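You operate a simulated robot arm through the tools that you are given. There is no shell and no other tool. Be economical: measure what you need, move in short steps, check, and stop when the job is done.

Carry out the task below with a simulated two-armed robot. There is one attempt and no reset: what you move stays moved.

Task
Take the lid off the black tin and lay it down on the shelf table. Take the lane card and leave it in the black tray. Fetch the steel cup marked "2" from the top of the turntable and set it on the middle of the packing bench. Put the 10 ml brass cup from the blue table top on the top of the turntable and the 6 ml brass cup on the middle of the packing bench. Fetch the yellow pad and set it on top of the short tube. Take the orange leader on the blue table top and put it away on the rack top. Do these in any order. Set down upright: lane card, yellow pad.

It is judged by the outcome, as a careful person would: the job done as asked, and still so three seconds after it is handed in. It fails if anything else is knocked over, pushed out of place, dropped, spilled or broken. A push-on lid holds only when it is set on centred and level and pressed home; a screw cap is set on level and turned clockwise until tight.

Robot
Two 7-joint arms with fingered hands on one trunk, on a base that drives. Base frame: it is fixed to the floor where the robot stands at the start and does not move with it; the origin is under the middle of the robot, x ahead of it, y to its left, z up; the surface under the hand at the start is at about z = 80. Units: cm, degrees, N and s.
The left shoulder is at the start at [5.9, 17.4, 106.4], the right one opposite. With the tool pointing down near the work surface each hand reaches from about 32 to 74 cm from the robot's upright axis, wherever it stands, measured 20 degrees to its own side. Places, roughly: black tin [50, 0, 75]; black tray (36x25x5 cm) [230, -120, 30]; brass cup [250, 125, 75]; lane card [25, 50, 75]; middle of the packing bench [230, -80, 90]; orange leader (24x5x4 cm) [230, 150, 80]; rack top (23x44 cm) [-150, 154, 84]; short tube (8x8x11 cm) [260, 140, 90]; steel cup [250, 0, 100]; top of the turntable [250, 0, 90]; yellow pad (6x5x5 cm) [240, 130, 80]. Payload 3.8 kg a hand.
The tool frame of a hand sits at the grasp point between the pads (the TCP): z along the fingers, y along the line on which they close. The tips reach 2.6 cm beyond it. Largest opening 13.2 cm; the body of the gripper starts 7.3 cm behind the TCP. The gripper is a hand of 3 fingers: y runs from the thumb to the fingers, the wrist lies at [0, 0, -22.4] in the tool frame, and closing takes about 1.5 s.
Orientation is told as [roll, pitch, yaw] about the base's x, y, z axes, in that order, counted from this pose: with the fingers straight down and closing along the base's y, the tool's x points along the base's -x, its y along +y and its z along -z.

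Tools
- The arms move only by the tool arm_command. It takes "left_deltas", "right_deltas" or both (then of equal length, played together; a hand with none holds still); each is a list of rows, each an object (a shift or turn left out is 0, a gripper value left out holds the last) with "slide": the shift along the tool's x, y, z in m, a list of three; "dr": the turn, a rotation vector about the tool's x, y, z in degrees, a list of three; "hand": the gripper command, from -1 (fully open) to 1 (shut), values between in proportion. In form: [{"slide": [tx, ty, tz], "dr": [rx, ry, rz], "hand": hand}, ...]. A call has 1 to 8 rows; each row is the pose to reach, as a shift and turn from the pose commanded when the call began, along the tool's axes at that moment. Each row takes 0.2 s and may step no farther than 5 cm and 8.6 degrees from the row before; otherwise, or with a gripper value out of range, the whole call is refused. A pose out of reach is approached as far as the arm can. The call stops where the force on the tool passes 40 N (or 10 N more than at its start, if that is more) or the arm is blocked; 0.2 s more then pass. The fingers move at their own pace (about 10.8 cm/s each) and stop on an object; they squeeze with about 34 N. The grip force told is the motor's: it shows also when the fingers shut on nothing. Time passes only in rows, and 0.2 s behind the last, so rows that repeat a pose let the fingers close. The reply holds the time, the measured pose of the TCP, the force on the tool along the base axes, the opening and the grip force, in the units named above and with some noise, with the torque about the TCP (base axes, N m) and any sound that the robot's microphone picked up.
- Cameras (640 x 400 px; columns grow to the right, rows downward): "scene" is now at [16.82, 5.1, 97.96]; the picture's right is [0.56, -0.83, 0.00], its down [0.04, 0.02, -1.00] and it looks along [0.83, 0.56, 0.04] (base axes); focal length 214 px, centre (320, 200). "left" rides on the left gripper at [-6.2, 0.3, -9.2] in its tool frame; the picture's right is [-0.05, -1.00, 0.00], its down [0.83, -0.04, -0.56] and it looks along [0.55, -0.03, 0.83] (tool axes); focal length 230 px, centre (320, 200). "right" rides on the right gripper at [6.2, 0.3, -9.2] in its tool frame; the picture's right is [-0.05, 1.00, 0.00], its down [-0.83, -0.04, -0.56] and it looks along [-0.55, -0.03, 0.83] (tool axes); focal length 230 px, centre (320, 200).
- capture(camera): a new picture of that camera. No time passes.
- move_column(by): slides the trunk up (or, below 0, down) by that many cm; the arms and the scene camera ride with it, the base frame stays. It gives what a move gives, with no picture.
- steer(legs): drives the robot by 1 to 6 legs, each [ahead, left, turn to the left] in cm, cm and degrees, along the robot's own axes; the way and the turn of a leg run together, so that a leg with both is an arc; at most 150 cm and 180 degrees a leg. The arms and the cameras ride along, it lands a little off, and it stops where it bumps. It gives what a move gives.
- hand_shape(shape, hand): the hand has 3 fingers and takes this shape, open, in about a second: jaw (thumb against the fingers, like two jaws); tri (thumb and two fingers); tip (a fingertip pinch); poke (one finger out to press); point (the index stretched); flat (the hand flat); cup (the hand cupped); fist (a fist). The gripper value then closes the fingers along that shape, each until it touches; the sizes above hold for jaw. It gives what a move gives, with no picture.
- pan_tilt(pan, tilt): turns the head with the scene camera to pan (to the left, within 60 degrees either way) and tilt (down, from -29 to 69), counted from straight ahead of the robot. It gives what a move gives.
- pixel_to_xyz(camera, pixels): for up to 12 pixels [column, row] of the newest picture of that camera ("zoom" is the newest enlarged one), the place [x, y, z] in the base frame of the surface seen there, good to about 0.3 cm. No time passes.
- inspect(camera, box): a new picture of the part [left, top, right, bottom] of that camera's present view, enlarged. No time passes.
- sign_off(): hands the job in; it is judged then, once.

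Work in short steps. Measure before you move; look again where a grasp or a placing could have gone wrong, and mend it. You have 131 turns and 162 pictures in all, those below and enlarged ones among them. Open the grippers and draw the arms clear of the work before you hand the job in, unless the task says otherwise; then end with one line.

The tools are called after ">>>" as name(argument=value, ...) on one line, values as JSON. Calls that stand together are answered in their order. arm_command: Moves the arms, as the interface text tells. Its arguments: {"type":"object","properties":{"left_deltas":{"type":"array","items":{"type":"object","properties":{"slide":{"type":"array","items":{"type":"number"}},"dr":{"type":"array","items":{"type":"number"}},"hand":{"type":"number"}}}},"right_deltas":{"type":"array","items":{"type":"object","properties":{"slide":{"type":"array","items":{"type":"number"}},"dr":{"type":"array","items":{"type":"number"}},"hand":{"type":"number"}}}}},"required":[]} The other tools are called the same way: move_column (by) slides the trunk up or down; hand_shape (shape, hand) gives the hand a shape; steer (legs) drives the base; pan_tilt (pan, tilt) turns the head that bears the scene camera; capture (camera) takes a picture; pixel_to_xyz (camera, pixels) gives the place of the surface under pixels of a picture; inspect (camera, box) takes an enlarged picture of a part of a camera's view; sign_off () hands the job in.

At the start:

```text
time_s: 0.0
left_eef_pos: [34.68, 31.5, 109.75]
left_tool_rot: [-0.1, -0.1, 0.0]
left_force: [-0.4, 0.3, -0.2]
left_moment: [0.0, 0.01, -0.02]
left_opening: 13.18
left_gripper_force: 0.1
left_shape: jaw
right_eef_pos: [43.91, -3.14, 101.47]
right_tool_rot: [0.1, -0.1, 0.0]
right_force: [0.3, -0.2, 0.1]
right_moment: [-0.02, 0.0, 0.0]
right_opening: 13.19
right_gripper_force: 0.0
right_shape: jaw
trunk travel left (down, up): [-37.4, 10.7]
robot x, y, heading: [-0.24, 0.08, 0.2]
head pan, tilt: [34.0, -2.5]
```

scene: 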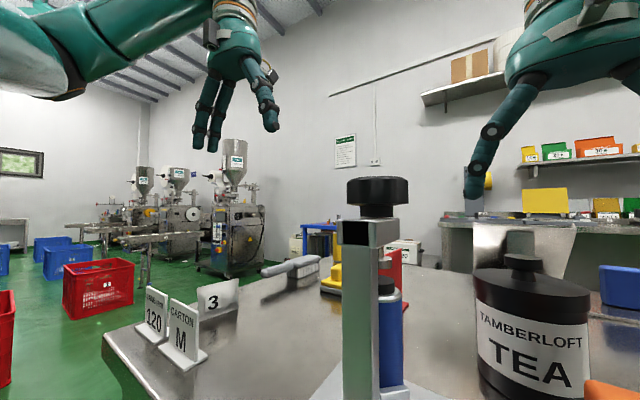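
right: 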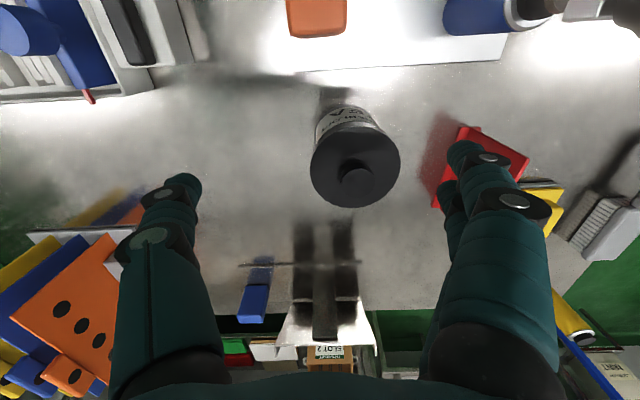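
left: 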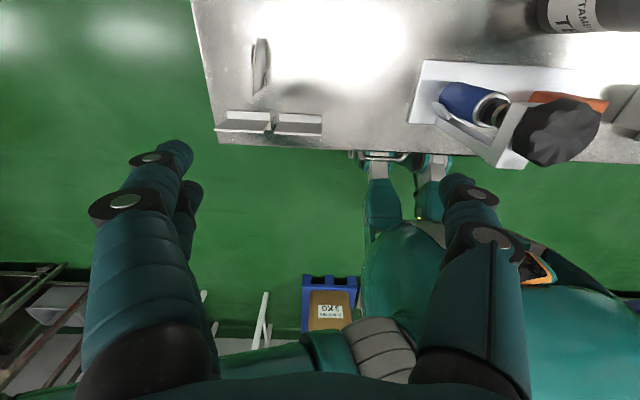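

I see three cards near pixels (155,315), (185,330), (217,300) and the black tin at (530,335). I look at the cards more closely and measure them, and look at the room.

>>> inspect(camera="scene", box=[100, 230, 340, 380])

>>> pan_tilt(pan=0, tilt=25)

>>> capture(camera="scene")

```text
2.67 times, centred on (220, 305) of scene
```

zoom: 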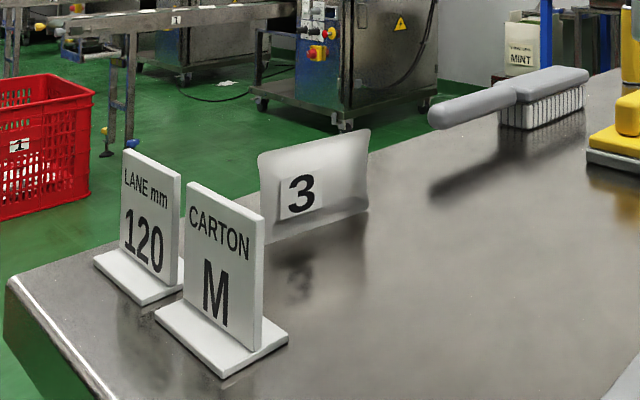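

```text
time_s: 1.0
left_eef_pos: [34.62, 31.58, 109.86]
left_tool_rot: [0.0, 0.0, 0.0]
left_force: [0.2, 0.8, 0.3]
left_moment: [0.04, 0.01, -0.01]
left_opening: 13.18
left_gripper_force: 0.1
left_shape: jaw
right_eef_pos: [43.78, -3.18, 101.45]
right_tool_rot: [0.1, 0.0, 0.0]
right_force: [0.8, 0.2, 0.1]
right_moment: [-0.04, 0.01, 0.02]
right_opening: 13.19
right_gripper_force: 0.0
right_shape: jaw
trunk travel left (down, up): [-37.4, 10.7]
robot x, y, heading: [-0.39, 0.1, 0.2]
head pan, tilt: [0.0, 25.0]
```

```text
157 pictures are left
```

scene: 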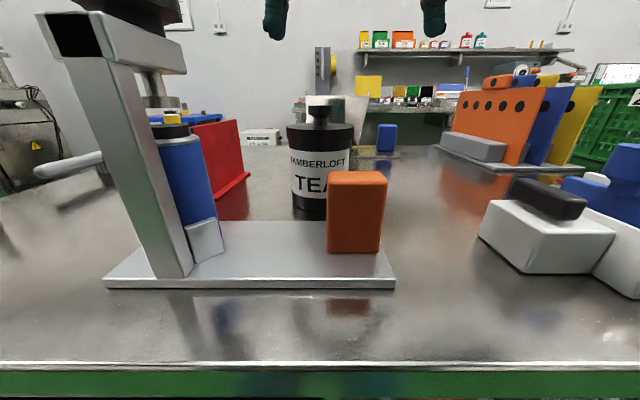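

Lane card is the "LANE mm 120" one. I measure the cards in the left picture, the tin in the right one, and the table.

>>> pixel_to_xyz(camera="left", pixels=[[243, 112], [243, 122], [220, 130], [268, 132], [300, 118], [282, 132], [320, 132], [350, 60], [262, 60], [205, 20], [220, 140]])

>>> pixel_to_xyz(camera="right", pixels=[[357, 175], [312, 165], [399, 165], [355, 140], [355, 203], [340, 118], [250, 230], [440, 100]])

>>> inspect(camera="left", box=[190, 90, 350, 190])

```text
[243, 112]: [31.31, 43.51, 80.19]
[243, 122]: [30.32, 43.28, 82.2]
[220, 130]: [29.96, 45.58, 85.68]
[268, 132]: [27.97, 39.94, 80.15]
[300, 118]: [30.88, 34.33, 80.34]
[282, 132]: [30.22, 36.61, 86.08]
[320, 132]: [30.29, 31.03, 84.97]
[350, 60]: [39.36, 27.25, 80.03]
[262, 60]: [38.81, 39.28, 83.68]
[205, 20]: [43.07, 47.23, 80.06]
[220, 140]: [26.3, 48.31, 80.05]
```

```text
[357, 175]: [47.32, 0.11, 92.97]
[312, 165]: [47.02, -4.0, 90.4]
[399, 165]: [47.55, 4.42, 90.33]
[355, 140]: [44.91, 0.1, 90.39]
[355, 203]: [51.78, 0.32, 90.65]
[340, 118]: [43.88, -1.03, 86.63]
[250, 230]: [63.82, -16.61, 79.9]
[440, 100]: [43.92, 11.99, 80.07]
```

```text
4.00 times, centred on (270, 140) of left
```

zoom: 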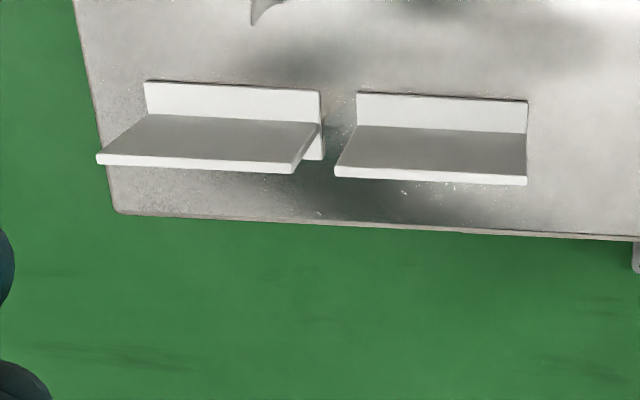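

I pan to see the left side with cards, and the right side, to map the room.

>>> pan_tilt(pan=58, tilt=22)

>>> capture(camera="scene")

>>> inspect(camera="scene", box=[240, 120, 480, 270])

>>> pan_tilt(pan=-50, tilt=15)

>>> capture(camera="scene")

```text
time_s: 2.3
left_eef_pos: [34.64, 31.51, 109.63]
left_tool_rot: [0.1, 0.0, 0.0]
left_force: [-1.1, -0.2, -0.3]
left_moment: [0.02, -0.04, -0.01]
left_opening: 13.18
left_gripper_force: 0.1
left_shape: jaw
right_eef_pos: [43.89, -3.16, 101.54]
right_tool_rot: [0.0, 0.0, 0.0]
right_force: [0.0, -0.7, -0.6]
right_moment: [-0.01, 0.0, -0.02]
right_opening: 13.21
right_gripper_force: 0.1
right_shape: jaw
trunk travel left (down, up): [-37.4, 10.7]
robot x, y, heading: [0.01, -0.03, -0.0]
head pan, tilt: [58.0, 22.0]
```

```text
155 pictures are left
```

scene: 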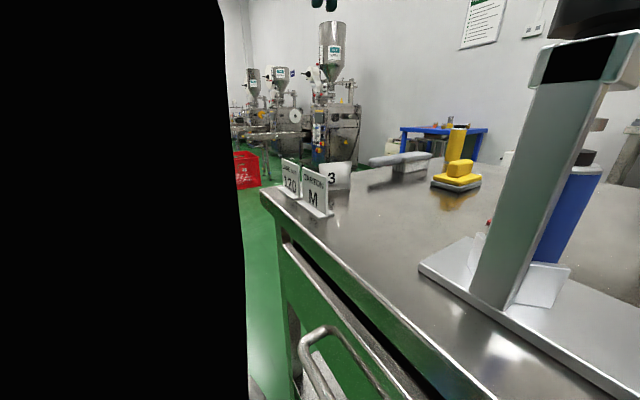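

```text
2.67 times, centred on (360, 195) of scene
```

zoom: 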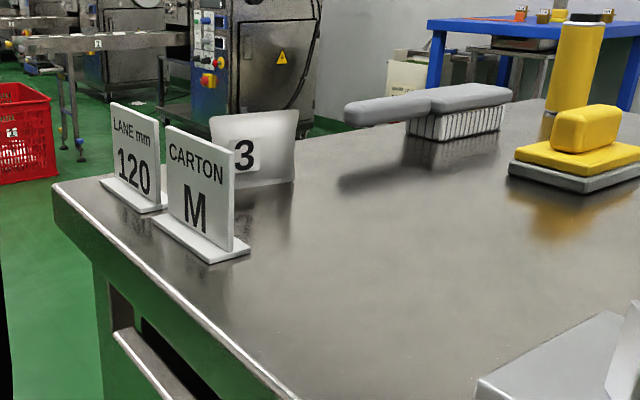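

```text
time_s: 4.1
left_eef_pos: [34.58, 31.56, 109.76]
left_tool_rot: [0.0, 0.0, -0.1]
left_force: [1.0, -1.5, -0.3]
left_moment: [0.0, 0.0, -0.01]
left_opening: 13.17
left_gripper_force: 0.2
left_shape: jaw
right_eef_pos: [43.7, -3.19, 101.52]
right_tool_rot: [0.0, 0.0, 0.1]
right_force: [-0.3, 0.0, -0.1]
right_moment: [0.03, -0.01, -0.01]
right_opening: 13.18
right_gripper_force: 0.0
right_shape: jaw
trunk travel left (down, up): [-37.4, 10.7]
robot x, y, heading: [-0.07, 0.09, 0.2]
head pan, tilt: [-50.0, 15.0]
```

```text
153 pictures are left
```

scene: 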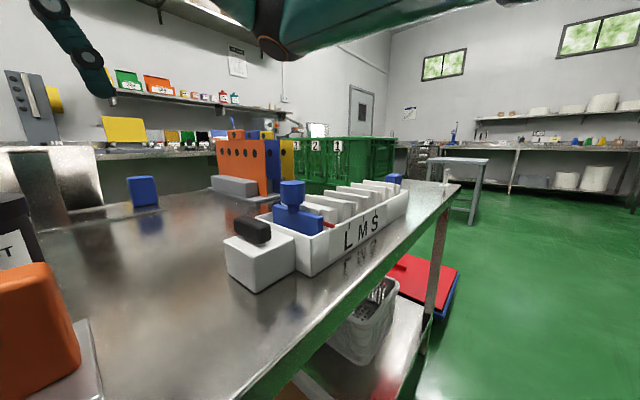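

I look at the tin straight on to measure knob and lid rim.

>>> pan_tilt(pan=0, tilt=10)

>>> inspect(camera="scene", box=[240, 130, 400, 230])

>>> capture(camera="scene")

>>> inspect(camera="right", box=[275, 70, 435, 220])

```text
time_s: 5.3
left_eef_pos: [34.5, 31.44, 109.72]
left_tool_rot: [0.1, 0.0, 0.0]
left_force: [0.0, -0.3, 0.3]
left_moment: [-0.02, 0.02, 0.01]
left_opening: 13.23
left_gripper_force: 0.2
left_shape: jaw
right_eef_pos: [43.81, -3.23, 101.49]
right_tool_rot: [0.0, 0.1, 0.0]
right_force: [0.0, 0.7, -0.7]
right_moment: [0.02, -0.01, -0.01]
right_opening: 13.19
right_gripper_force: 0.0
right_shape: jaw
trunk travel left (down, up): [-37.4, 10.7]
robot x, y, heading: [-0.02, -0.32, -0.2]
head pan, tilt: [0.0, 10.0]
```

```text
4.00 times, centred on (320, 180) of scene
```

zoom: 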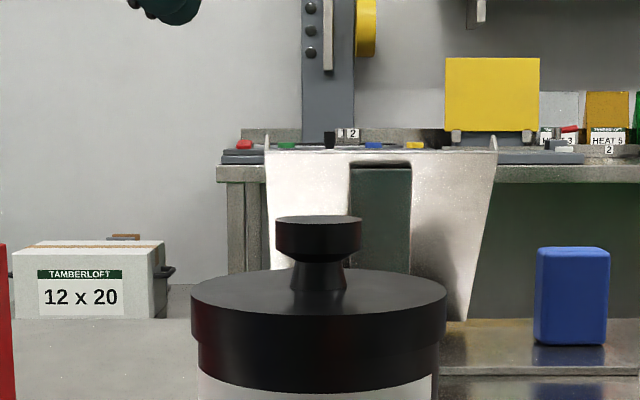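

```text
151 pictures are left
```

scene: 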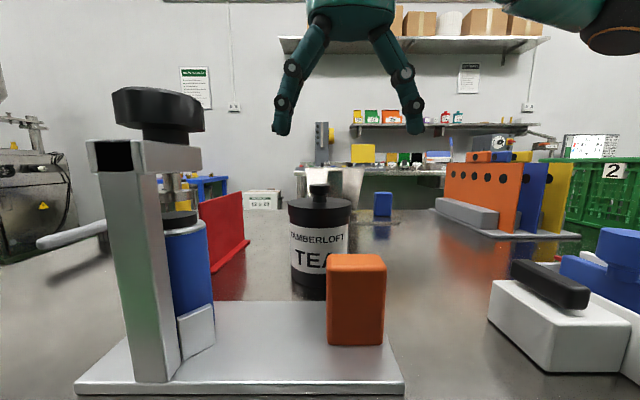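

```text
2.67 times, centred on (355, 145) of right
```

zoom: 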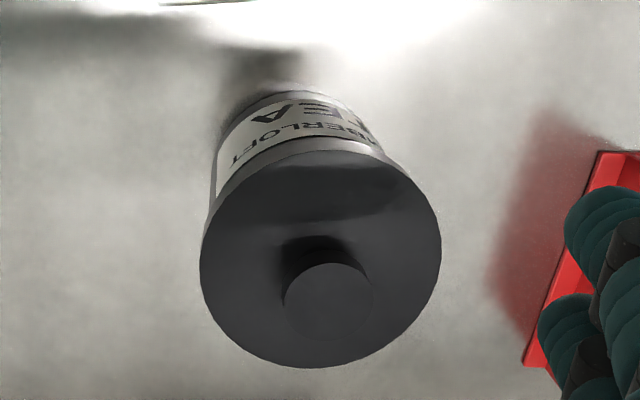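

I measure the lid edges in the enlarged right view and knob in the scene.

>>> pixel_to_xyz(camera="zoom", pixels=[[325, 158], [318, 362], [206, 265], [436, 240], [330, 300], [330, 275], [330, 335]])

>>> pixel_to_xyz(camera="scene", pixels=[[320, 187], [318, 195], [320, 206], [320, 213], [320, 220], [383, 206], [240, 240], [355, 300], [220, 345]])

```text
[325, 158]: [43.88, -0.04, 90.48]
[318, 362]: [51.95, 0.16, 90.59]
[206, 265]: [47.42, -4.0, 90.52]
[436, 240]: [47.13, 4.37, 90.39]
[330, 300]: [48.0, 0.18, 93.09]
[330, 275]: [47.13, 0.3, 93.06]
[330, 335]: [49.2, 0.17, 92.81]
```

```text
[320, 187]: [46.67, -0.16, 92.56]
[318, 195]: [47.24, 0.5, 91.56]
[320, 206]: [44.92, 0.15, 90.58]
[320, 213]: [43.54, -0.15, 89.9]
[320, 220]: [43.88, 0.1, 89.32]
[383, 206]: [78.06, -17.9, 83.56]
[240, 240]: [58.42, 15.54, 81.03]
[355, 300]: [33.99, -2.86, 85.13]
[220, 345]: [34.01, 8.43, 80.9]
```

Lid centre is (47.9, 0.2), top z 90.5, rim about 8.6 wide. I move the right hand over it, lower to TCP z≈91.2 and close.

>>> arm_command(right_deltas=[{"slide": [-0.041, 0.0, 0.0]}, {"slide": [-0.041, 0.034, 0.0]}, {"slide": [-0.041, 0.034, 0.03]}, {"slide": [-0.041, 0.034, 0.06]}, {"slide": [-0.041, 0.034, 0.085]}, {"slide": [-0.041, 0.034, 0.102]}, {"slide": [-0.041, 0.034, 0.102]}])

>>> capture(camera="right")

```text
time_s: 6.9
left_eef_pos: [34.67, 31.58, 109.64]
left_tool_rot: [0.0, 0.0, 0.0]
left_force: [0.7, 0.3, 0.4]
left_moment: [-0.01, 0.03, 0.0]
left_opening: 13.21
left_gripper_force: 0.2
left_shape: jaw
right_eef_pos: [47.9, 0.36, 91.11]
right_tool_rot: [0.0, 0.0, -0.1]
right_force: [0.6, 0.5, -0.5]
right_moment: [0.02, 0.0, 0.01]
right_opening: 13.18
right_gripper_force: 0.1
right_shape: jaw
trunk travel left (down, up): [-37.4, 10.7]
robot x, y, heading: [-0.23, 0.16, -0.2]
head pan, tilt: [0.0, 10.0]
```

```text
149 pictures are left
```

right: 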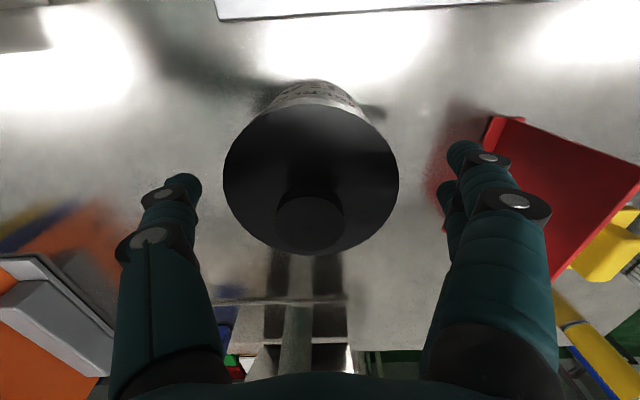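

Lid is centred between the fingers; I close.

>>> arm_command(right_deltas=[{"hand": 1}, {"hand": 1}, {"hand": 1}, {"hand": 1}, {"hand": 1}, {"hand": 1}, {"hand": 1}])

>>> arm_command(right_deltas=[{"slide": [0, 0, -0.005], "hand": 1}, {"slide": [0, 0, -0.01], "hand": 1}, {"slide": [0, 0, -0.02], "hand": 1}, {"slide": [0, 0, -0.04], "hand": 1}])

>>> capture(camera="scene")

```text
time_s: 8.5
left_eef_pos: [34.63, 31.48, 109.71]
left_tool_rot: [0.1, 0.0, 0.0]
left_force: [-0.4, 0.2, 0.5]
left_moment: [0.0, -0.03, 0.03]
left_opening: 13.17
left_gripper_force: 0.1
left_shape: jaw
right_eef_pos: [47.91, 0.56, 91.09]
right_tool_rot: [0.0, 0.0, 0.0]
right_force: [0.4, -0.7, 0.3]
right_moment: [0.0, 0.01, 0.02]
right_opening: 7.59
right_gripper_force: 34.0
right_shape: jaw
trunk travel left (down, up): [-37.4, 10.7]
robot x, y, heading: [-0.09, -0.2, 0.1]
head pan, tilt: [0.0, 10.0]
heard: snap
```

```text
time_s: 9.5
left_eef_pos: [34.49, 31.54, 109.75]
left_tool_rot: [0.0, 0.0, 0.0]
left_force: [0.0, -0.6, 0.3]
left_moment: [-0.01, 0.02, 0.04]
left_opening: 13.17
left_gripper_force: 0.0
left_shape: jaw
right_eef_pos: [47.92, 0.36, 95.38]
right_tool_rot: [0.0, 0.0, -0.1]
right_force: [-0.5, -0.2, -1.3]
right_moment: [-0.01, -0.01, 0.01]
right_opening: 7.62
right_gripper_force: 34.4
right_shape: jaw
trunk travel left (down, up): [-37.4, 10.7]
robot x, y, heading: [0.43, 0.07, 0.2]
head pan, tilt: [0.0, 10.0]
```

```text
148 pictures are left
```

scene: 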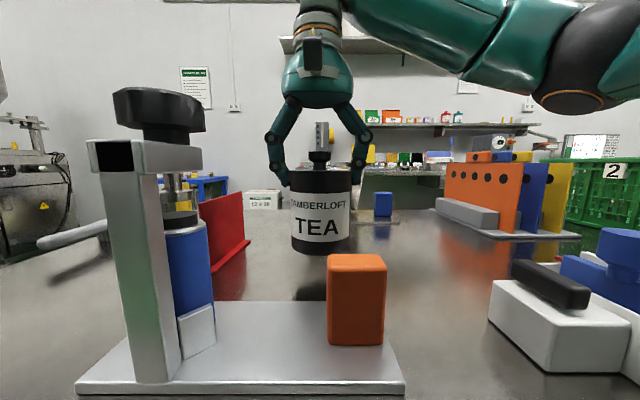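

The whole tin came up with the hand. I set it back down at exactly the same height and open.

>>> arm_command(right_deltas=[{"slide": [0, 0, 0.02], "hand": 1}, {"slide": [0, 0, 0.035], "hand": 1}, {"slide": [0, 0, 0.0405], "hand": 1}, {"slide": [0, 0, 0.0415], "hand": 1}])

>>> inspect(camera="scene", box=[240, 130, 400, 230])

```text
time_s: 10.5
left_eef_pos: [34.59, 31.47, 109.74]
left_tool_rot: [0.0, 0.0, -0.1]
left_force: [-0.5, 0.2, 0.4]
left_moment: [-0.01, 0.0, -0.01]
left_opening: 13.18
left_gripper_force: 0.2
left_shape: jaw
right_eef_pos: [47.97, 0.28, 91.33]
right_tool_rot: [0.0, 0.0, 0.0]
right_force: [0.4, -0.2, -1.2]
right_moment: [0.0, 0.01, 0.0]
right_opening: 7.59
right_gripper_force: 33.9
right_shape: jaw
trunk travel left (down, up): [-37.4, 10.7]
robot x, y, heading: [-0.15, 0.15, 0.1]
head pan, tilt: [0.0, 10.0]
```

```text
4.00 times, centred on (320, 180) of scene
```

zoom: 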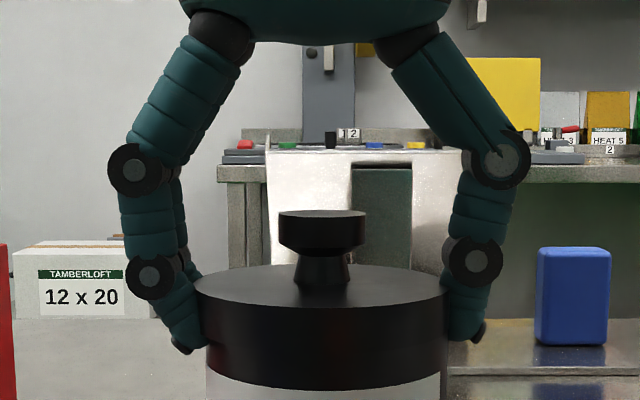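

Tin still slightly carried (z 91.33 vs 91.1 earlier). I lower 2–3 mm and open, then look.

>>> arm_command(right_deltas=[{"slide": [0, 0, 0.001], "hand": 1}, {"slide": [0, 0, 0.0025], "hand": 1}])

>>> arm_command(right_deltas=[{"hand": -0.3}, {"hand": -1}, {"hand": -1}, {"hand": -1}, {"hand": -1}, {"hand": -1}])

>>> inspect(camera="scene", box=[240, 130, 400, 230])

```text
time_s: 11.1
left_eef_pos: [34.6, 31.49, 109.75]
left_tool_rot: [0.0, 0.1, 0.0]
left_force: [0.3, 0.3, 0.0]
left_moment: [0.0, -0.01, 0.01]
left_opening: 13.18
left_gripper_force: 0.1
left_shape: jaw
right_eef_pos: [47.86, 0.19, 91.03]
right_tool_rot: [0.1, 0.0, 0.0]
right_force: [-0.6, -0.1, 7.1]
right_moment: [-0.13, 0.0, 0.01]
right_opening: 7.59
right_gripper_force: 33.8
right_shape: jaw
trunk travel left (down, up): [-37.4, 10.7]
robot x, y, heading: [-0.33, 0.01, 0.1]
head pan, tilt: [0.0, 10.0]
```

```text
time_s: 12.5
left_eef_pos: [34.57, 31.56, 109.69]
left_tool_rot: [0.0, 0.0, 0.0]
left_force: [-0.2, -0.4, 0.0]
left_moment: [0.0, -0.01, 0.02]
left_opening: 13.19
left_gripper_force: 0.0
left_shape: jaw
right_eef_pos: [47.89, 0.25, 90.93]
right_tool_rot: [0.0, 0.0, 0.0]
right_force: [0.5, 0.3, 0.0]
right_moment: [0.01, -0.02, 0.0]
right_opening: 13.2
right_gripper_force: 0.1
right_shape: jaw
trunk travel left (down, up): [-37.4, 10.7]
robot x, y, heading: [0.1, -0.0, -0.1]
head pan, tilt: [0.0, 10.0]
heard: snap
```

```text
4.00 times, centred on (320, 180) of scene
```

zoom: 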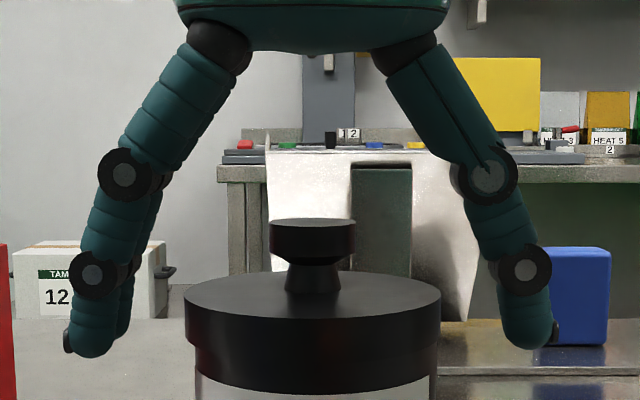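

The tips had closed on the body below the rim. I raise 1.6 cm so only the rim lies between the fingertips, and close again.

>>> arm_command(right_deltas=[{"slide": [0, 0, -0.016]}, {"slide": [0, 0, -0.016], "hand": 1}, {"slide": [0, 0, -0.016], "hand": 1}, {"slide": [0, 0, -0.016], "hand": 1}, {"slide": [0, 0, -0.016], "hand": 1}, {"slide": [0, 0, -0.016], "hand": 1}, {"slide": [0, 0, -0.016], "hand": 1}])

>>> inspect(camera="scene", box=[240, 130, 400, 230])

```text
time_s: 14.1
left_eef_pos: [34.42, 31.52, 109.95]
left_tool_rot: [0.0, -0.1, 0.0]
left_force: [-0.2, 0.0, 0.6]
left_moment: [0.0, -0.01, 0.0]
left_opening: 13.19
left_gripper_force: 0.2
left_shape: jaw
right_eef_pos: [47.79, 0.39, 92.89]
right_tool_rot: [0.2, -0.4, 0.0]
right_force: [4.0, 1.7, 34.3]
right_moment: [0.69, -0.07, -0.05]
right_opening: 4.91
right_gripper_force: 34.2
right_shape: jaw
trunk travel left (down, up): [-37.4, 10.7]
robot x, y, heading: [0.22, -0.25, 0.1]
head pan, tilt: [0.0, 10.0]
```

```text
4.00 times, centred on (320, 180) of scene
```

zoom: 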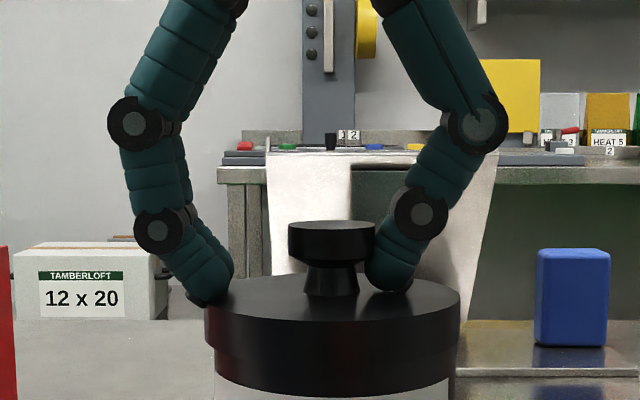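

The fingers slid onto the lid's top, so I relax, rise ~1 cm and find the knob to grip that instead.

>>> arm_command(right_deltas=[{"slide": [0, 0, 0], "hand": 0}, {"slide": [0, 0, -0.01], "hand": 0}, {"slide": [0, 0, -0.02], "hand": 0}, {"slide": [0, 0, -0.04], "hand": -0.2}])

>>> capture(camera="right")

>>> inspect(camera="right", box=[200, 90, 440, 240])

>>> inspect(camera="scene", box=[240, 130, 400, 230])

```text
time_s: 15.1
left_eef_pos: [34.45, 31.65, 109.77]
left_tool_rot: [0.1, 0.1, 0.0]
left_force: [0.1, -0.1, 1.1]
left_moment: [0.0, 0.01, -0.01]
left_opening: 13.21
left_gripper_force: 0.0
left_shape: jaw
right_eef_pos: [48.0, 0.18, 96.49]
right_tool_rot: [-0.1, 0.2, 0.1]
right_force: [0.2, 0.6, 0.4]
right_moment: [-0.01, 0.02, 0.03]
right_opening: 7.85
right_gripper_force: 0.1
right_shape: jaw
trunk travel left (down, up): [-37.4, 10.7]
robot x, y, heading: [0.21, 0.12, 0.0]
head pan, tilt: [0.0, 10.0]
```

```text
144 pictures are left
```

right: 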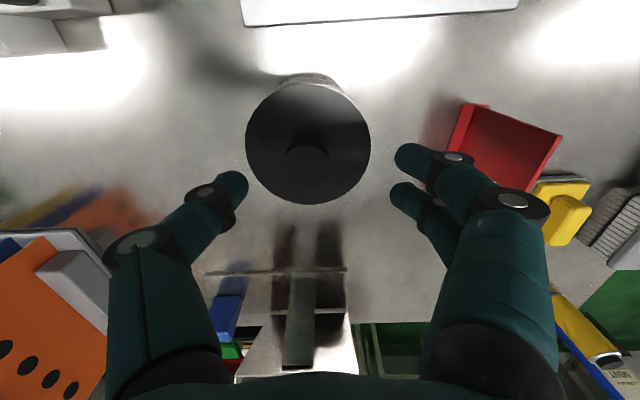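

```text
2.67 times, centred on (320, 165) of right
```

zoom: 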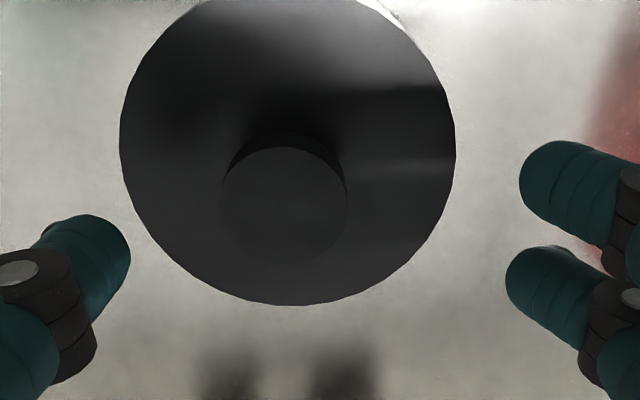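

```text
4.00 times, centred on (320, 180) of scene
```

zoom: 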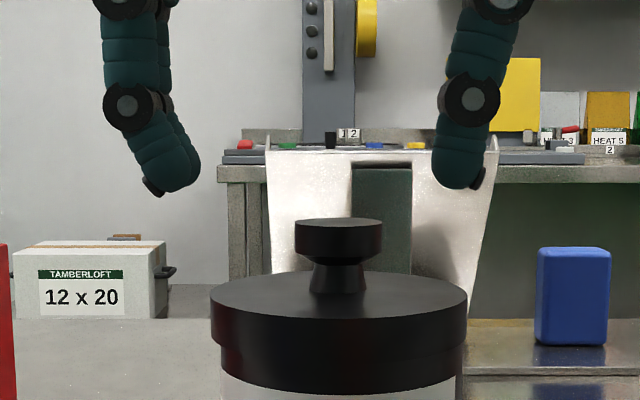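

The lid sits level; I measure the knob's new place.

>>> pixel_to_xyz(camera="right", pixels=[[307, 165], [307, 150], [307, 180], [288, 165], [325, 165], [250, 145], [366, 145], [309, 201], [309, 90]])

```text
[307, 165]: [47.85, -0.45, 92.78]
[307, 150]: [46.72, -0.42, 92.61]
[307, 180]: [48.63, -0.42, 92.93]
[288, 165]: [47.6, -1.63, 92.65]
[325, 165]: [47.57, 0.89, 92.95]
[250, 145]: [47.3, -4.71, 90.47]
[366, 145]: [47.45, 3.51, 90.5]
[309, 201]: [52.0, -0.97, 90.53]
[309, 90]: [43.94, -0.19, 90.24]
```

Knob centre is (47.8, -0.45). I shift, lower to TCP z≈93.7 and close.

>>> arm_command(right_deltas=[{"slide": [0.0, -0.006, 0.01]}, {"slide": [0.0, -0.006, 0.028]}, {"slide": [0.0, -0.006, 0.028], "hand": 0.3}, {"slide": [0.0, -0.006, 0.028], "hand": 0.6}, {"slide": [0.0, -0.006, 0.028], "hand": 1}, {"slide": [0.0, -0.006, 0.028], "hand": 1}, {"slide": [0.0, -0.006, 0.028], "hand": 1}])

>>> inspect(camera="scene", box=[240, 130, 400, 230])

```text
time_s: 16.7
left_eef_pos: [34.52, 31.57, 109.75]
left_tool_rot: [0.0, 0.1, 0.0]
left_force: [-1.1, 0.7, -0.3]
left_moment: [0.04, 0.01, -0.01]
left_opening: 13.18
left_gripper_force: 0.1
left_shape: jaw
right_eef_pos: [47.89, -0.34, 93.6]
right_tool_rot: [0.0, 0.0, -0.1]
right_force: [0.6, -0.2, -1.7]
right_moment: [-0.01, -0.02, 0.03]
right_opening: 1.92
right_gripper_force: 34.2
right_shape: jaw
trunk travel left (down, up): [-37.4, 10.7]
robot x, y, heading: [0.15, -0.06, -0.3]
head pan, tilt: [0.0, 10.0]
```

```text
4.00 times, centred on (320, 180) of scene
```

zoom: 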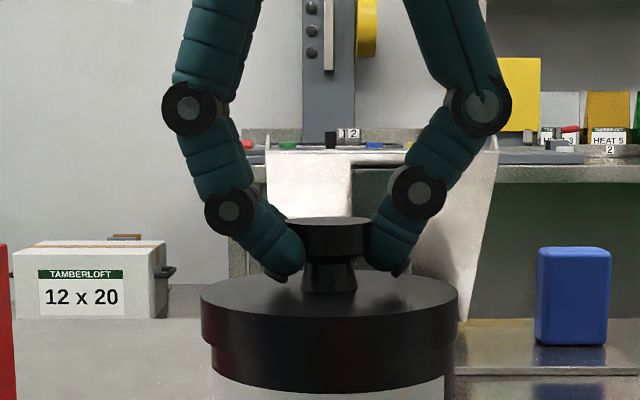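

The fingers hold the knob neck. I lift slowly and check whether lid separates.

>>> arm_command(right_deltas=[{"slide": [0, 0, -0.003], "hand": 1}, {"slide": [0, 0, -0.008], "hand": 1}, {"slide": [0, 0, -0.014], "hand": 1}, {"slide": [0, 0, -0.02], "hand": 1}])

>>> capture(camera="scene")

```text
time_s: 17.7
left_eef_pos: [34.57, 31.55, 109.93]
left_tool_rot: [0.0, 0.0, 0.0]
left_force: [-0.1, 0.0, -0.3]
left_moment: [0.0, 0.02, 0.02]
left_opening: 13.2
left_gripper_force: 0.2
left_shape: jaw
right_eef_pos: [47.76, -0.37, 95.74]
right_tool_rot: [-0.1, 0.0, 0.0]
right_force: [0.4, 0.1, -1.9]
right_moment: [-0.01, 0.02, 0.0]
right_opening: 1.9
right_gripper_force: 33.9
right_shape: jaw
trunk travel left (down, up): [-37.4, 10.7]
robot x, y, heading: [0.06, -0.0, -0.0]
head pan, tilt: [0.0, 10.0]
```

```text
140 pictures are left
```

scene: 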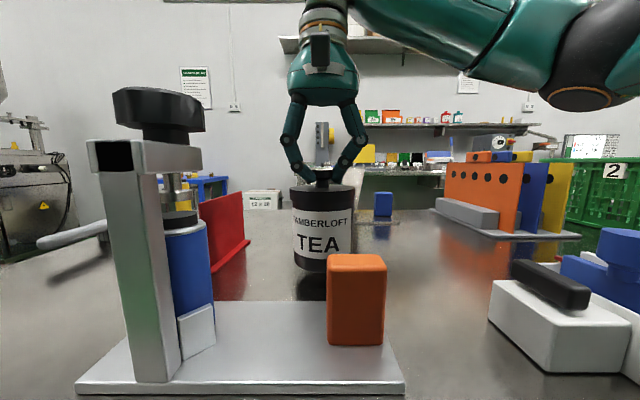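

The lid holds so firmly that the tin lifts with it, so I need one hand on the body and the other on the knob. I set the tin down, open, and back off upward.

>>> arm_command(right_deltas=[{"slide": [0, 0, 0.01], "hand": 1}, {"slide": [0, 0, 0.019], "hand": 1}, {"slide": [0, 0, 0.0215], "hand": 1}, {"slide": [0, 0, 0.0215], "hand": 0.2}, {"slide": [0, 0, 0.0215], "hand": -0.2}, {"slide": [0, 0, 0.0215], "hand": -0.2}])

>>> arm_command(right_deltas=[{"slide": [0, 0, -0.03]}, {"slide": [0, 0, -0.07]}, {"slide": [0, -0.04, -0.1]}, {"slide": [0, -0.09, -0.12]}, {"slide": [0, -0.14, -0.12]}, {"slide": [0, -0.17, -0.12]}])

>>> capture(camera="right")

>>> capture(camera="scene")

```text
time_s: 19.1
left_eef_pos: [34.58, 31.53, 109.8]
left_tool_rot: [0.0, 0.0, 0.0]
left_force: [-0.1, -0.1, 0.5]
left_moment: [-0.02, 0.03, -0.04]
left_opening: 13.19
left_gripper_force: 0.0
left_shape: jaw
right_eef_pos: [47.9, -0.32, 93.44]
right_tool_rot: [0.0, -0.1, 0.0]
right_force: [-0.2, -0.4, 0.2]
right_moment: [0.0, -0.02, 0.0]
right_opening: 7.86
right_gripper_force: 0.1
right_shape: jaw
trunk travel left (down, up): [-37.4, 10.7]
robot x, y, heading: [0.07, 0.23, 0.1]
head pan, tilt: [0.0, 10.0]
```

```text
refused: row 4 steps farther than a row can; nothing moved
```

```text
139 pictures are left
```

right: 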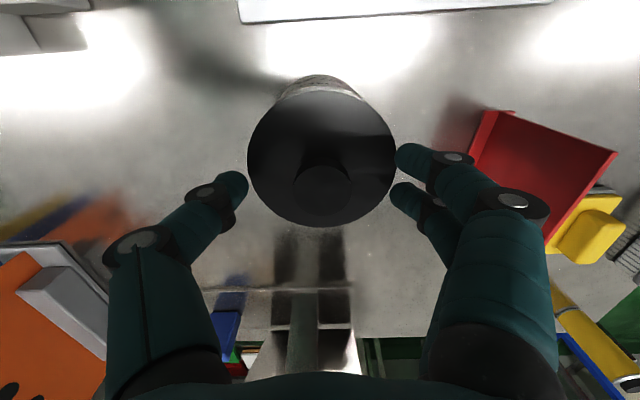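

```text
138 pictures are left
```

scene: 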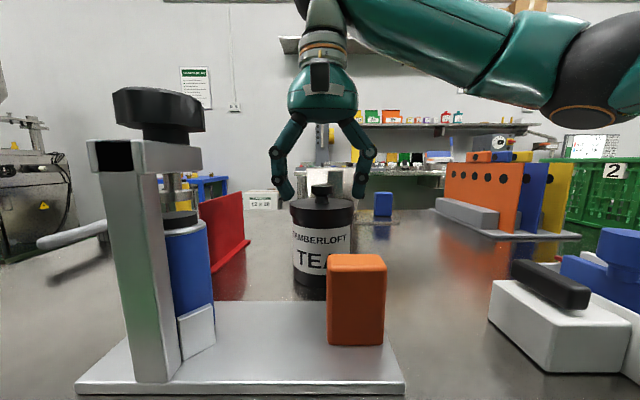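

Refused for step size; tin is down and free. I retreat up and to the right with smaller steps, turning about the tool's axis as I go.

>>> arm_command(right_deltas=[{"slide": [0, 0, -0.04]}, {"slide": [0, 0, -0.08]}, {"slide": [0, -0.03, -0.11], "dr": [0, 0, 8]}, {"slide": [0, -0.07, -0.12], "dr": [0, 0, 16]}, {"slide": [0, -0.11, -0.12], "dr": [0, 0, 24]}, {"slide": [0, -0.15, -0.12], "dr": [0, 0, 32]}, {"slide": [0, -0.18, -0.12], "dr": [0, 0, 40]}, {"slide": [0, -0.2, -0.12], "dr": [0, 0, 48]}])

>>> arm_command(right_deltas=[{"dr": [0, 0, 8.4]}, {"dr": [0, 0, 16.8]}, {"dr": [0, 0, 25.2]}, {"dr": [0, 0, 33.6]}, {"dr": [0, 0, 42]}])

>>> arm_command(right_deltas=[{"dr": [0, 8, 0]}, {"dr": [0, 16, 0]}, {"dr": [0, 24, 0]}, {"dr": [0, 32, 0]}, {"dr": [0, 40, 0]}, {"dr": [0, 48, 0]}, {"dr": [0, 56, 0], "hand": -1}, {"dr": [0, 60, 0], "hand": -1}])

>>> capture(camera="scene")

```text
time_s: 20.9
left_eef_pos: [34.64, 31.53, 109.74]
left_tool_rot: [0.0, 0.0, 0.1]
left_force: [-0.1, 0.2, 0.3]
left_moment: [-0.02, 0.02, 0.04]
left_opening: 13.21
left_gripper_force: 0.0
left_shape: jaw
right_eef_pos: [48.08, -20.42, 105.59]
right_tool_rot: [-0.1, 0.0, -48.2]
right_force: [-0.6, 0.4, 0.2]
right_moment: [0.0, -0.01, -0.02]
right_opening: 7.87
right_gripper_force: 0.0
right_shape: jaw
trunk travel left (down, up): [-37.4, 10.7]
robot x, y, heading: [-0.12, 0.37, 0.1]
head pan, tilt: [0.0, 10.0]
```

```text
time_s: 22.1
left_eef_pos: [34.58, 31.51, 109.84]
left_tool_rot: [0.0, 0.0, 0.0]
left_force: [0.3, -0.1, 0.2]
left_moment: [0.02, 0.0, -0.01]
left_opening: 13.2
left_gripper_force: 0.0
left_shape: jaw
right_eef_pos: [48.02, -20.33, 105.51]
right_tool_rot: [0.1, 0.0, -90.1]
right_force: [-0.5, -0.2, 0.2]
right_moment: [0.0, -0.01, 0.01]
right_opening: 7.86
right_gripper_force: 0.2
right_shape: jaw
trunk travel left (down, up): [-37.4, 10.7]
robot x, y, heading: [-0.26, -0.17, -0.1]
head pan, tilt: [0.0, 10.0]
```

```text
time_s: 23.9
left_eef_pos: [34.56, 31.49, 109.89]
left_tool_rot: [0.1, -0.1, 0.0]
left_force: [-0.1, 0.3, -0.7]
left_moment: [0.01, -0.02, 0.03]
left_opening: 13.19
left_gripper_force: 0.1
left_shape: jaw
right_eef_pos: [47.85, -20.36, 105.59]
right_tool_rot: [0.0, 60.1, -90.1]
right_force: [0.3, -0.3, 0.7]
right_moment: [-0.02, 0.01, 0.02]
right_opening: 13.2
right_gripper_force: 0.1
right_shape: jaw
trunk travel left (down, up): [-37.4, 10.7]
robot x, y, heading: [-0.16, -0.17, -0.1]
head pan, tilt: [0.0, 10.0]
```

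```text
137 pictures are left
```

scene: 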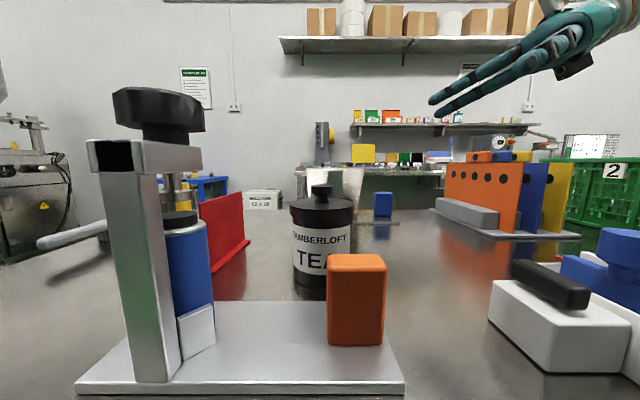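

The tilt is as intended. I bring the open right hand down and forward along its fingers around the tin body, target TCP (47.9, -0.4, 85).

>>> arm_command(right_deltas=[{"slide": [-0.04, 0, 0.022]}, {"slide": [-0.078, 0, 0.045]}, {"slide": [-0.078, 0, 0.09]}, {"slide": [-0.078, 0, 0.135]}, {"slide": [-0.078, 0, 0.175]}, {"slide": [-0.078, 0, 0.2]}])

>>> capture(camera="scene")

>>> capture(camera="right")

```text
time_s: 25.3
left_eef_pos: [34.61, 31.63, 109.7]
left_tool_rot: [0.0, 0.0, 0.0]
left_force: [0.1, 0.3, 0.2]
left_moment: [-0.01, 0.02, 0.0]
left_opening: 13.17
left_gripper_force: 0.1
left_shape: jaw
right_eef_pos: [48.02, -6.89, 88.79]
right_tool_rot: [0.1, 60.1, -89.9]
right_force: [0.0, 0.8, -0.5]
right_moment: [-0.03, 0.05, -0.03]
right_opening: 13.16
right_gripper_force: 0.0
right_shape: jaw
trunk travel left (down, up): [-37.4, 10.7]
robot x, y, heading: [0.17, 0.23, 0.3]
head pan, tilt: [0.0, 10.0]
```

```text
136 pictures are left
```

scene: 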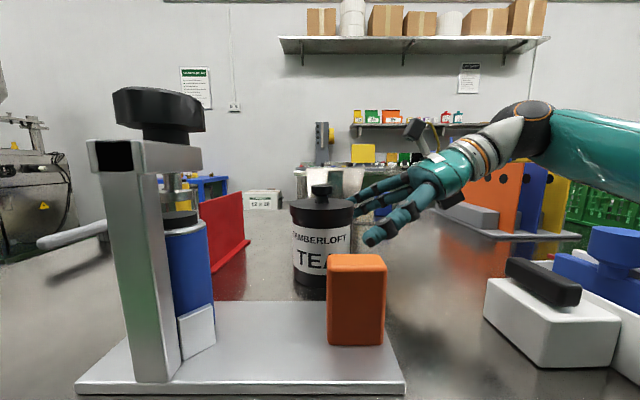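

```text
135 pictures are left
```

right: 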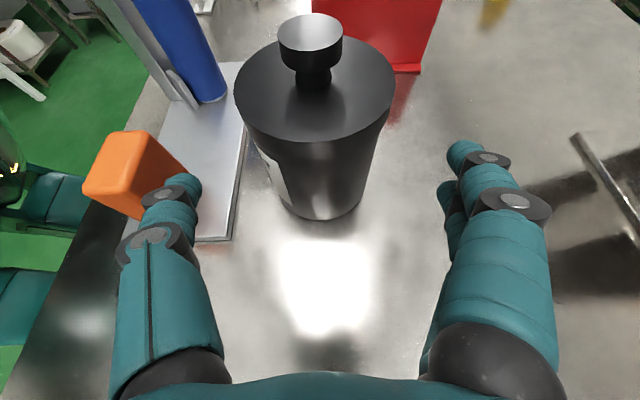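

Approach is on line. I advance 7.5 cm and close on the body.

>>> arm_command(right_deltas=[{"slide": [0, 0, 0.04]}, {"slide": [0, 0, 0.07]}, {"slide": [0, 0, 0.07], "hand": 0}, {"slide": [0, 0, 0.07], "hand": 1}, {"slide": [0, 0, 0.07], "hand": 1}, {"slide": [0, 0, 0.07], "hand": 1}, {"slide": [0, 0, 0.07], "hand": 1}, {"slide": [0, 0, 0.07], "hand": 1}])

>>> capture(camera="right")

>>> capture(camera="scene")

```text
time_s: 27.1
left_eef_pos: [33.79, 31.93, 109.85]
left_tool_rot: [-0.3, -0.5, 0.0]
left_force: [-0.8, 0.4, 0.6]
left_moment: [0.01, -0.04, -0.02]
left_opening: 13.17
left_gripper_force: 0.0
left_shape: jaw
right_eef_pos: [47.96, -1.19, 86.25]
right_tool_rot: [3.1, 59.1, -87.9]
right_force: [1.1, -0.2, 3.5]
right_moment: [0.08, 0.01, -0.01]
right_opening: 7.57
right_gripper_force: 34.0
right_shape: jaw
trunk travel left (down, up): [-37.4, 10.7]
robot x, y, heading: [0.03, 0.34, -0.0]
head pan, tilt: [0.0, 10.0]
```

```text
134 pictures are left
```

right: 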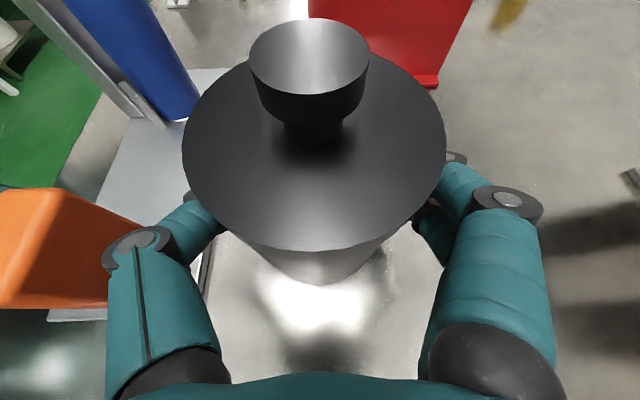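

```text
133 pictures are left
```

scene: 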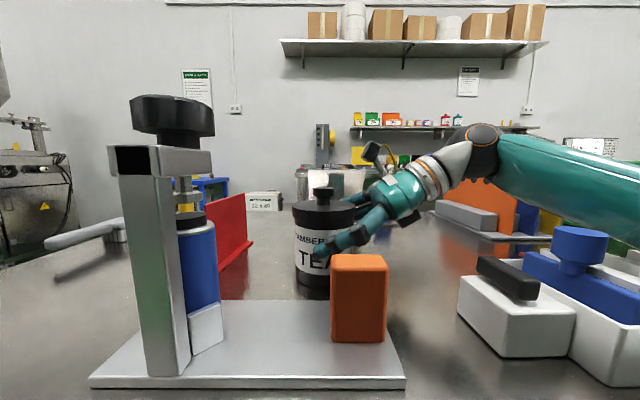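

Tin body is gripped (opening 7.57), but the view seems shifted and the right-hand tray with the white box looks nearer the centre; I check whether the arm is touching something on the right.

>>> pan_tilt(pan=-50, tilt=15)

>>> capture(camera="scene")

>>> pixel_to_xyz(camera="scene", pixels=[[260, 270], [300, 250], [292, 187], [350, 270], [240, 187], [155, 195]])

```text
time_s: 28.3
left_eef_pos: [33.65, 31.99, 109.96]
left_tool_rot: [-0.3, -0.5, 0.0]
left_force: [-0.1, 0.6, 0.7]
left_moment: [0.0, 0.04, 0.0]
left_opening: 13.18
left_gripper_force: 0.1
left_shape: jaw
right_eef_pos: [47.87, -0.96, 86.36]
right_tool_rot: [3.1, 59.1, -87.8]
right_force: [1.2, -1.5, 4.3]
right_moment: [0.0, 0.0, -0.04]
right_opening: 7.57
right_gripper_force: 33.9
right_shape: jaw
trunk travel left (down, up): [-37.4, 10.7]
robot x, y, heading: [0.04, 0.09, -0.2]
head pan, tilt: [-50.0, 15.0]
```

```text
132 pictures are left
```

scene: 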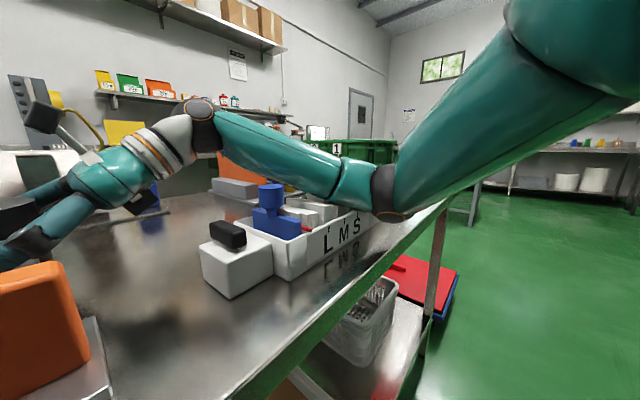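

```text
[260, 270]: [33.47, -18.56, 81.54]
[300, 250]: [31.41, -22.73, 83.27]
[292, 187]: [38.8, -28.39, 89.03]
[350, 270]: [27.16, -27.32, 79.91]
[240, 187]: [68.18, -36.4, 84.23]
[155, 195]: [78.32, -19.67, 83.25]
```

The right elbow has come down on the L‑M‑S tray and may have nudged it; it is static now. I use the present hold to pull the lid with the left hand, then withdraw and mend the tray. First measure the knob and press.

>>> pixel_to_xyz(camera="right", pixels=[[310, 55], [255, 55], [365, 55], [310, 25], [310, 85], [315, 240], [320, 280]])

>>> pan_tilt(pan=20, tilt=10)

>>> capture(camera="scene")

>>> pixel_to_xyz(camera="scene", pixels=[[225, 100], [225, 125], [180, 118], [275, 118], [330, 330], [290, 250], [400, 195]])

```text
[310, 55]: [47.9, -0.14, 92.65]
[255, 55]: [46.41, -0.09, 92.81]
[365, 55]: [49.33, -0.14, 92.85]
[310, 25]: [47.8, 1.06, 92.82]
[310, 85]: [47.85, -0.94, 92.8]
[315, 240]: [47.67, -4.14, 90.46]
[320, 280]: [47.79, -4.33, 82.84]
```

```text
time_s: 29.7
left_eef_pos: [33.62, 32.18, 109.76]
left_tool_rot: [-0.4, -0.5, 0.0]
left_force: [0.5, 0.3, 0.5]
left_moment: [0.0, 0.02, 0.02]
left_opening: 13.17
left_gripper_force: 0.1
left_shape: jaw
right_eef_pos: [47.81, -0.91, 86.4]
right_tool_rot: [2.8, 59.1, -87.8]
right_force: [1.7, -2.0, 6.0]
right_moment: [0.07, -0.04, -0.06]
right_opening: 7.54
right_gripper_force: 34.4
right_shape: jaw
trunk travel left (down, up): [-37.4, 10.7]
robot x, y, heading: [0.25, 0.24, 0.0]
head pan, tilt: [20.0, 10.0]
```

```text
131 pictures are left
```

scene: 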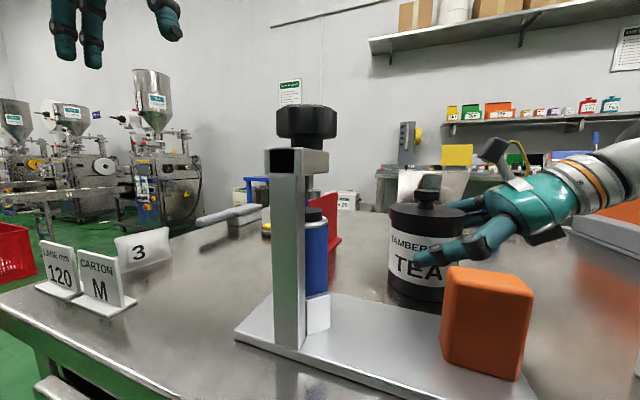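

```text
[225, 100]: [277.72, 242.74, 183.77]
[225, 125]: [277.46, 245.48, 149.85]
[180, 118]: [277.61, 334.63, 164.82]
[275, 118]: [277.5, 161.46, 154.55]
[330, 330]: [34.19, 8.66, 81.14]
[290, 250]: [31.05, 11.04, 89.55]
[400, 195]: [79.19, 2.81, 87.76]
```

Knob now at (47.85, -0.05, top 92.8). I bring the left hand forward and turn it 90° so it closes along x, clear of the right hand's camera.

>>> arm_command(left_deltas=[{"slide": [-0.03, 0, 0], "dr": [0, 0, -8.2]}, {"slide": [-0.06, 0, 0], "dr": [0, 0, -16.4]}, {"slide": [-0.09, 0, 0], "dr": [0, 0, -24.6]}, {"slide": [-0.12, 0, 0], "dr": [0, 0, -32.8]}, {"slide": [-0.142, -0.04, 0], "dr": [0, 0, -41], "hand": -0.6}, {"slide": [-0.142, -0.08, 0], "dr": [0, 0, -49.2], "hand": -0.2}, {"slide": [-0.142, -0.12, 0], "dr": [0, 0, -57.4], "hand": 0.2}, {"slide": [-0.142, -0.16, 0], "dr": [0, 0, -65.6], "hand": 0.2}])

>>> arm_command(left_deltas=[{"dr": [0, 0, -8.2]}, {"dr": [0, 0, -16.4]}, {"dr": [0, 0, -24.4]}, {"dr": [0, 0, -24.4]}])

>>> capture(camera="scene")

```text
time_s: 31.5
left_eef_pos: [47.54, 16.03, 110.01]
left_tool_rot: [-0.6, 0.2, 65.8]
left_force: [0.6, 0.5, 0.0]
left_moment: [0.0, 0.01, 0.01]
left_opening: 5.35
left_gripper_force: 0.0
left_shape: jaw
right_eef_pos: [47.78, -0.83, 86.52]
right_tool_rot: [2.8, 59.3, -87.8]
right_force: [2.5, -1.3, 4.8]
right_moment: [0.09, -0.04, 0.01]
right_opening: 7.58
right_gripper_force: 34.3
right_shape: jaw
trunk travel left (down, up): [-37.4, 10.7]
robot x, y, heading: [-0.02, -0.12, -0.2]
head pan, tilt: [20.0, 10.0]
```

```text
time_s: 32.5
left_eef_pos: [47.68, 16.1, 110.09]
left_tool_rot: [-0.5, 0.4, 90.0]
left_force: [0.3, -0.8, 0.3]
left_moment: [-0.02, -0.01, -0.02]
left_opening: 5.33
left_gripper_force: 0.0
left_shape: jaw
right_eef_pos: [47.81, -0.82, 86.29]
right_tool_rot: [2.9, 59.2, -87.9]
right_force: [1.2, -1.9, 5.5]
right_moment: [0.03, -0.09, 0.0]
right_opening: 7.55
right_gripper_force: 33.7
right_shape: jaw
trunk travel left (down, up): [-37.4, 10.7]
robot x, y, heading: [-0.16, 0.28, 0.0]
head pan, tilt: [20.0, 10.0]
```

```text
130 pictures are left
```

scene: 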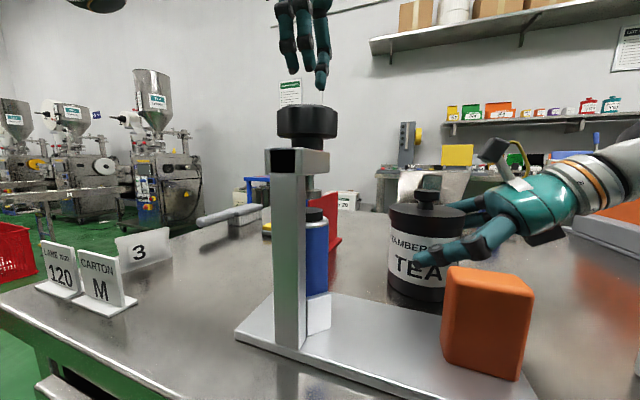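

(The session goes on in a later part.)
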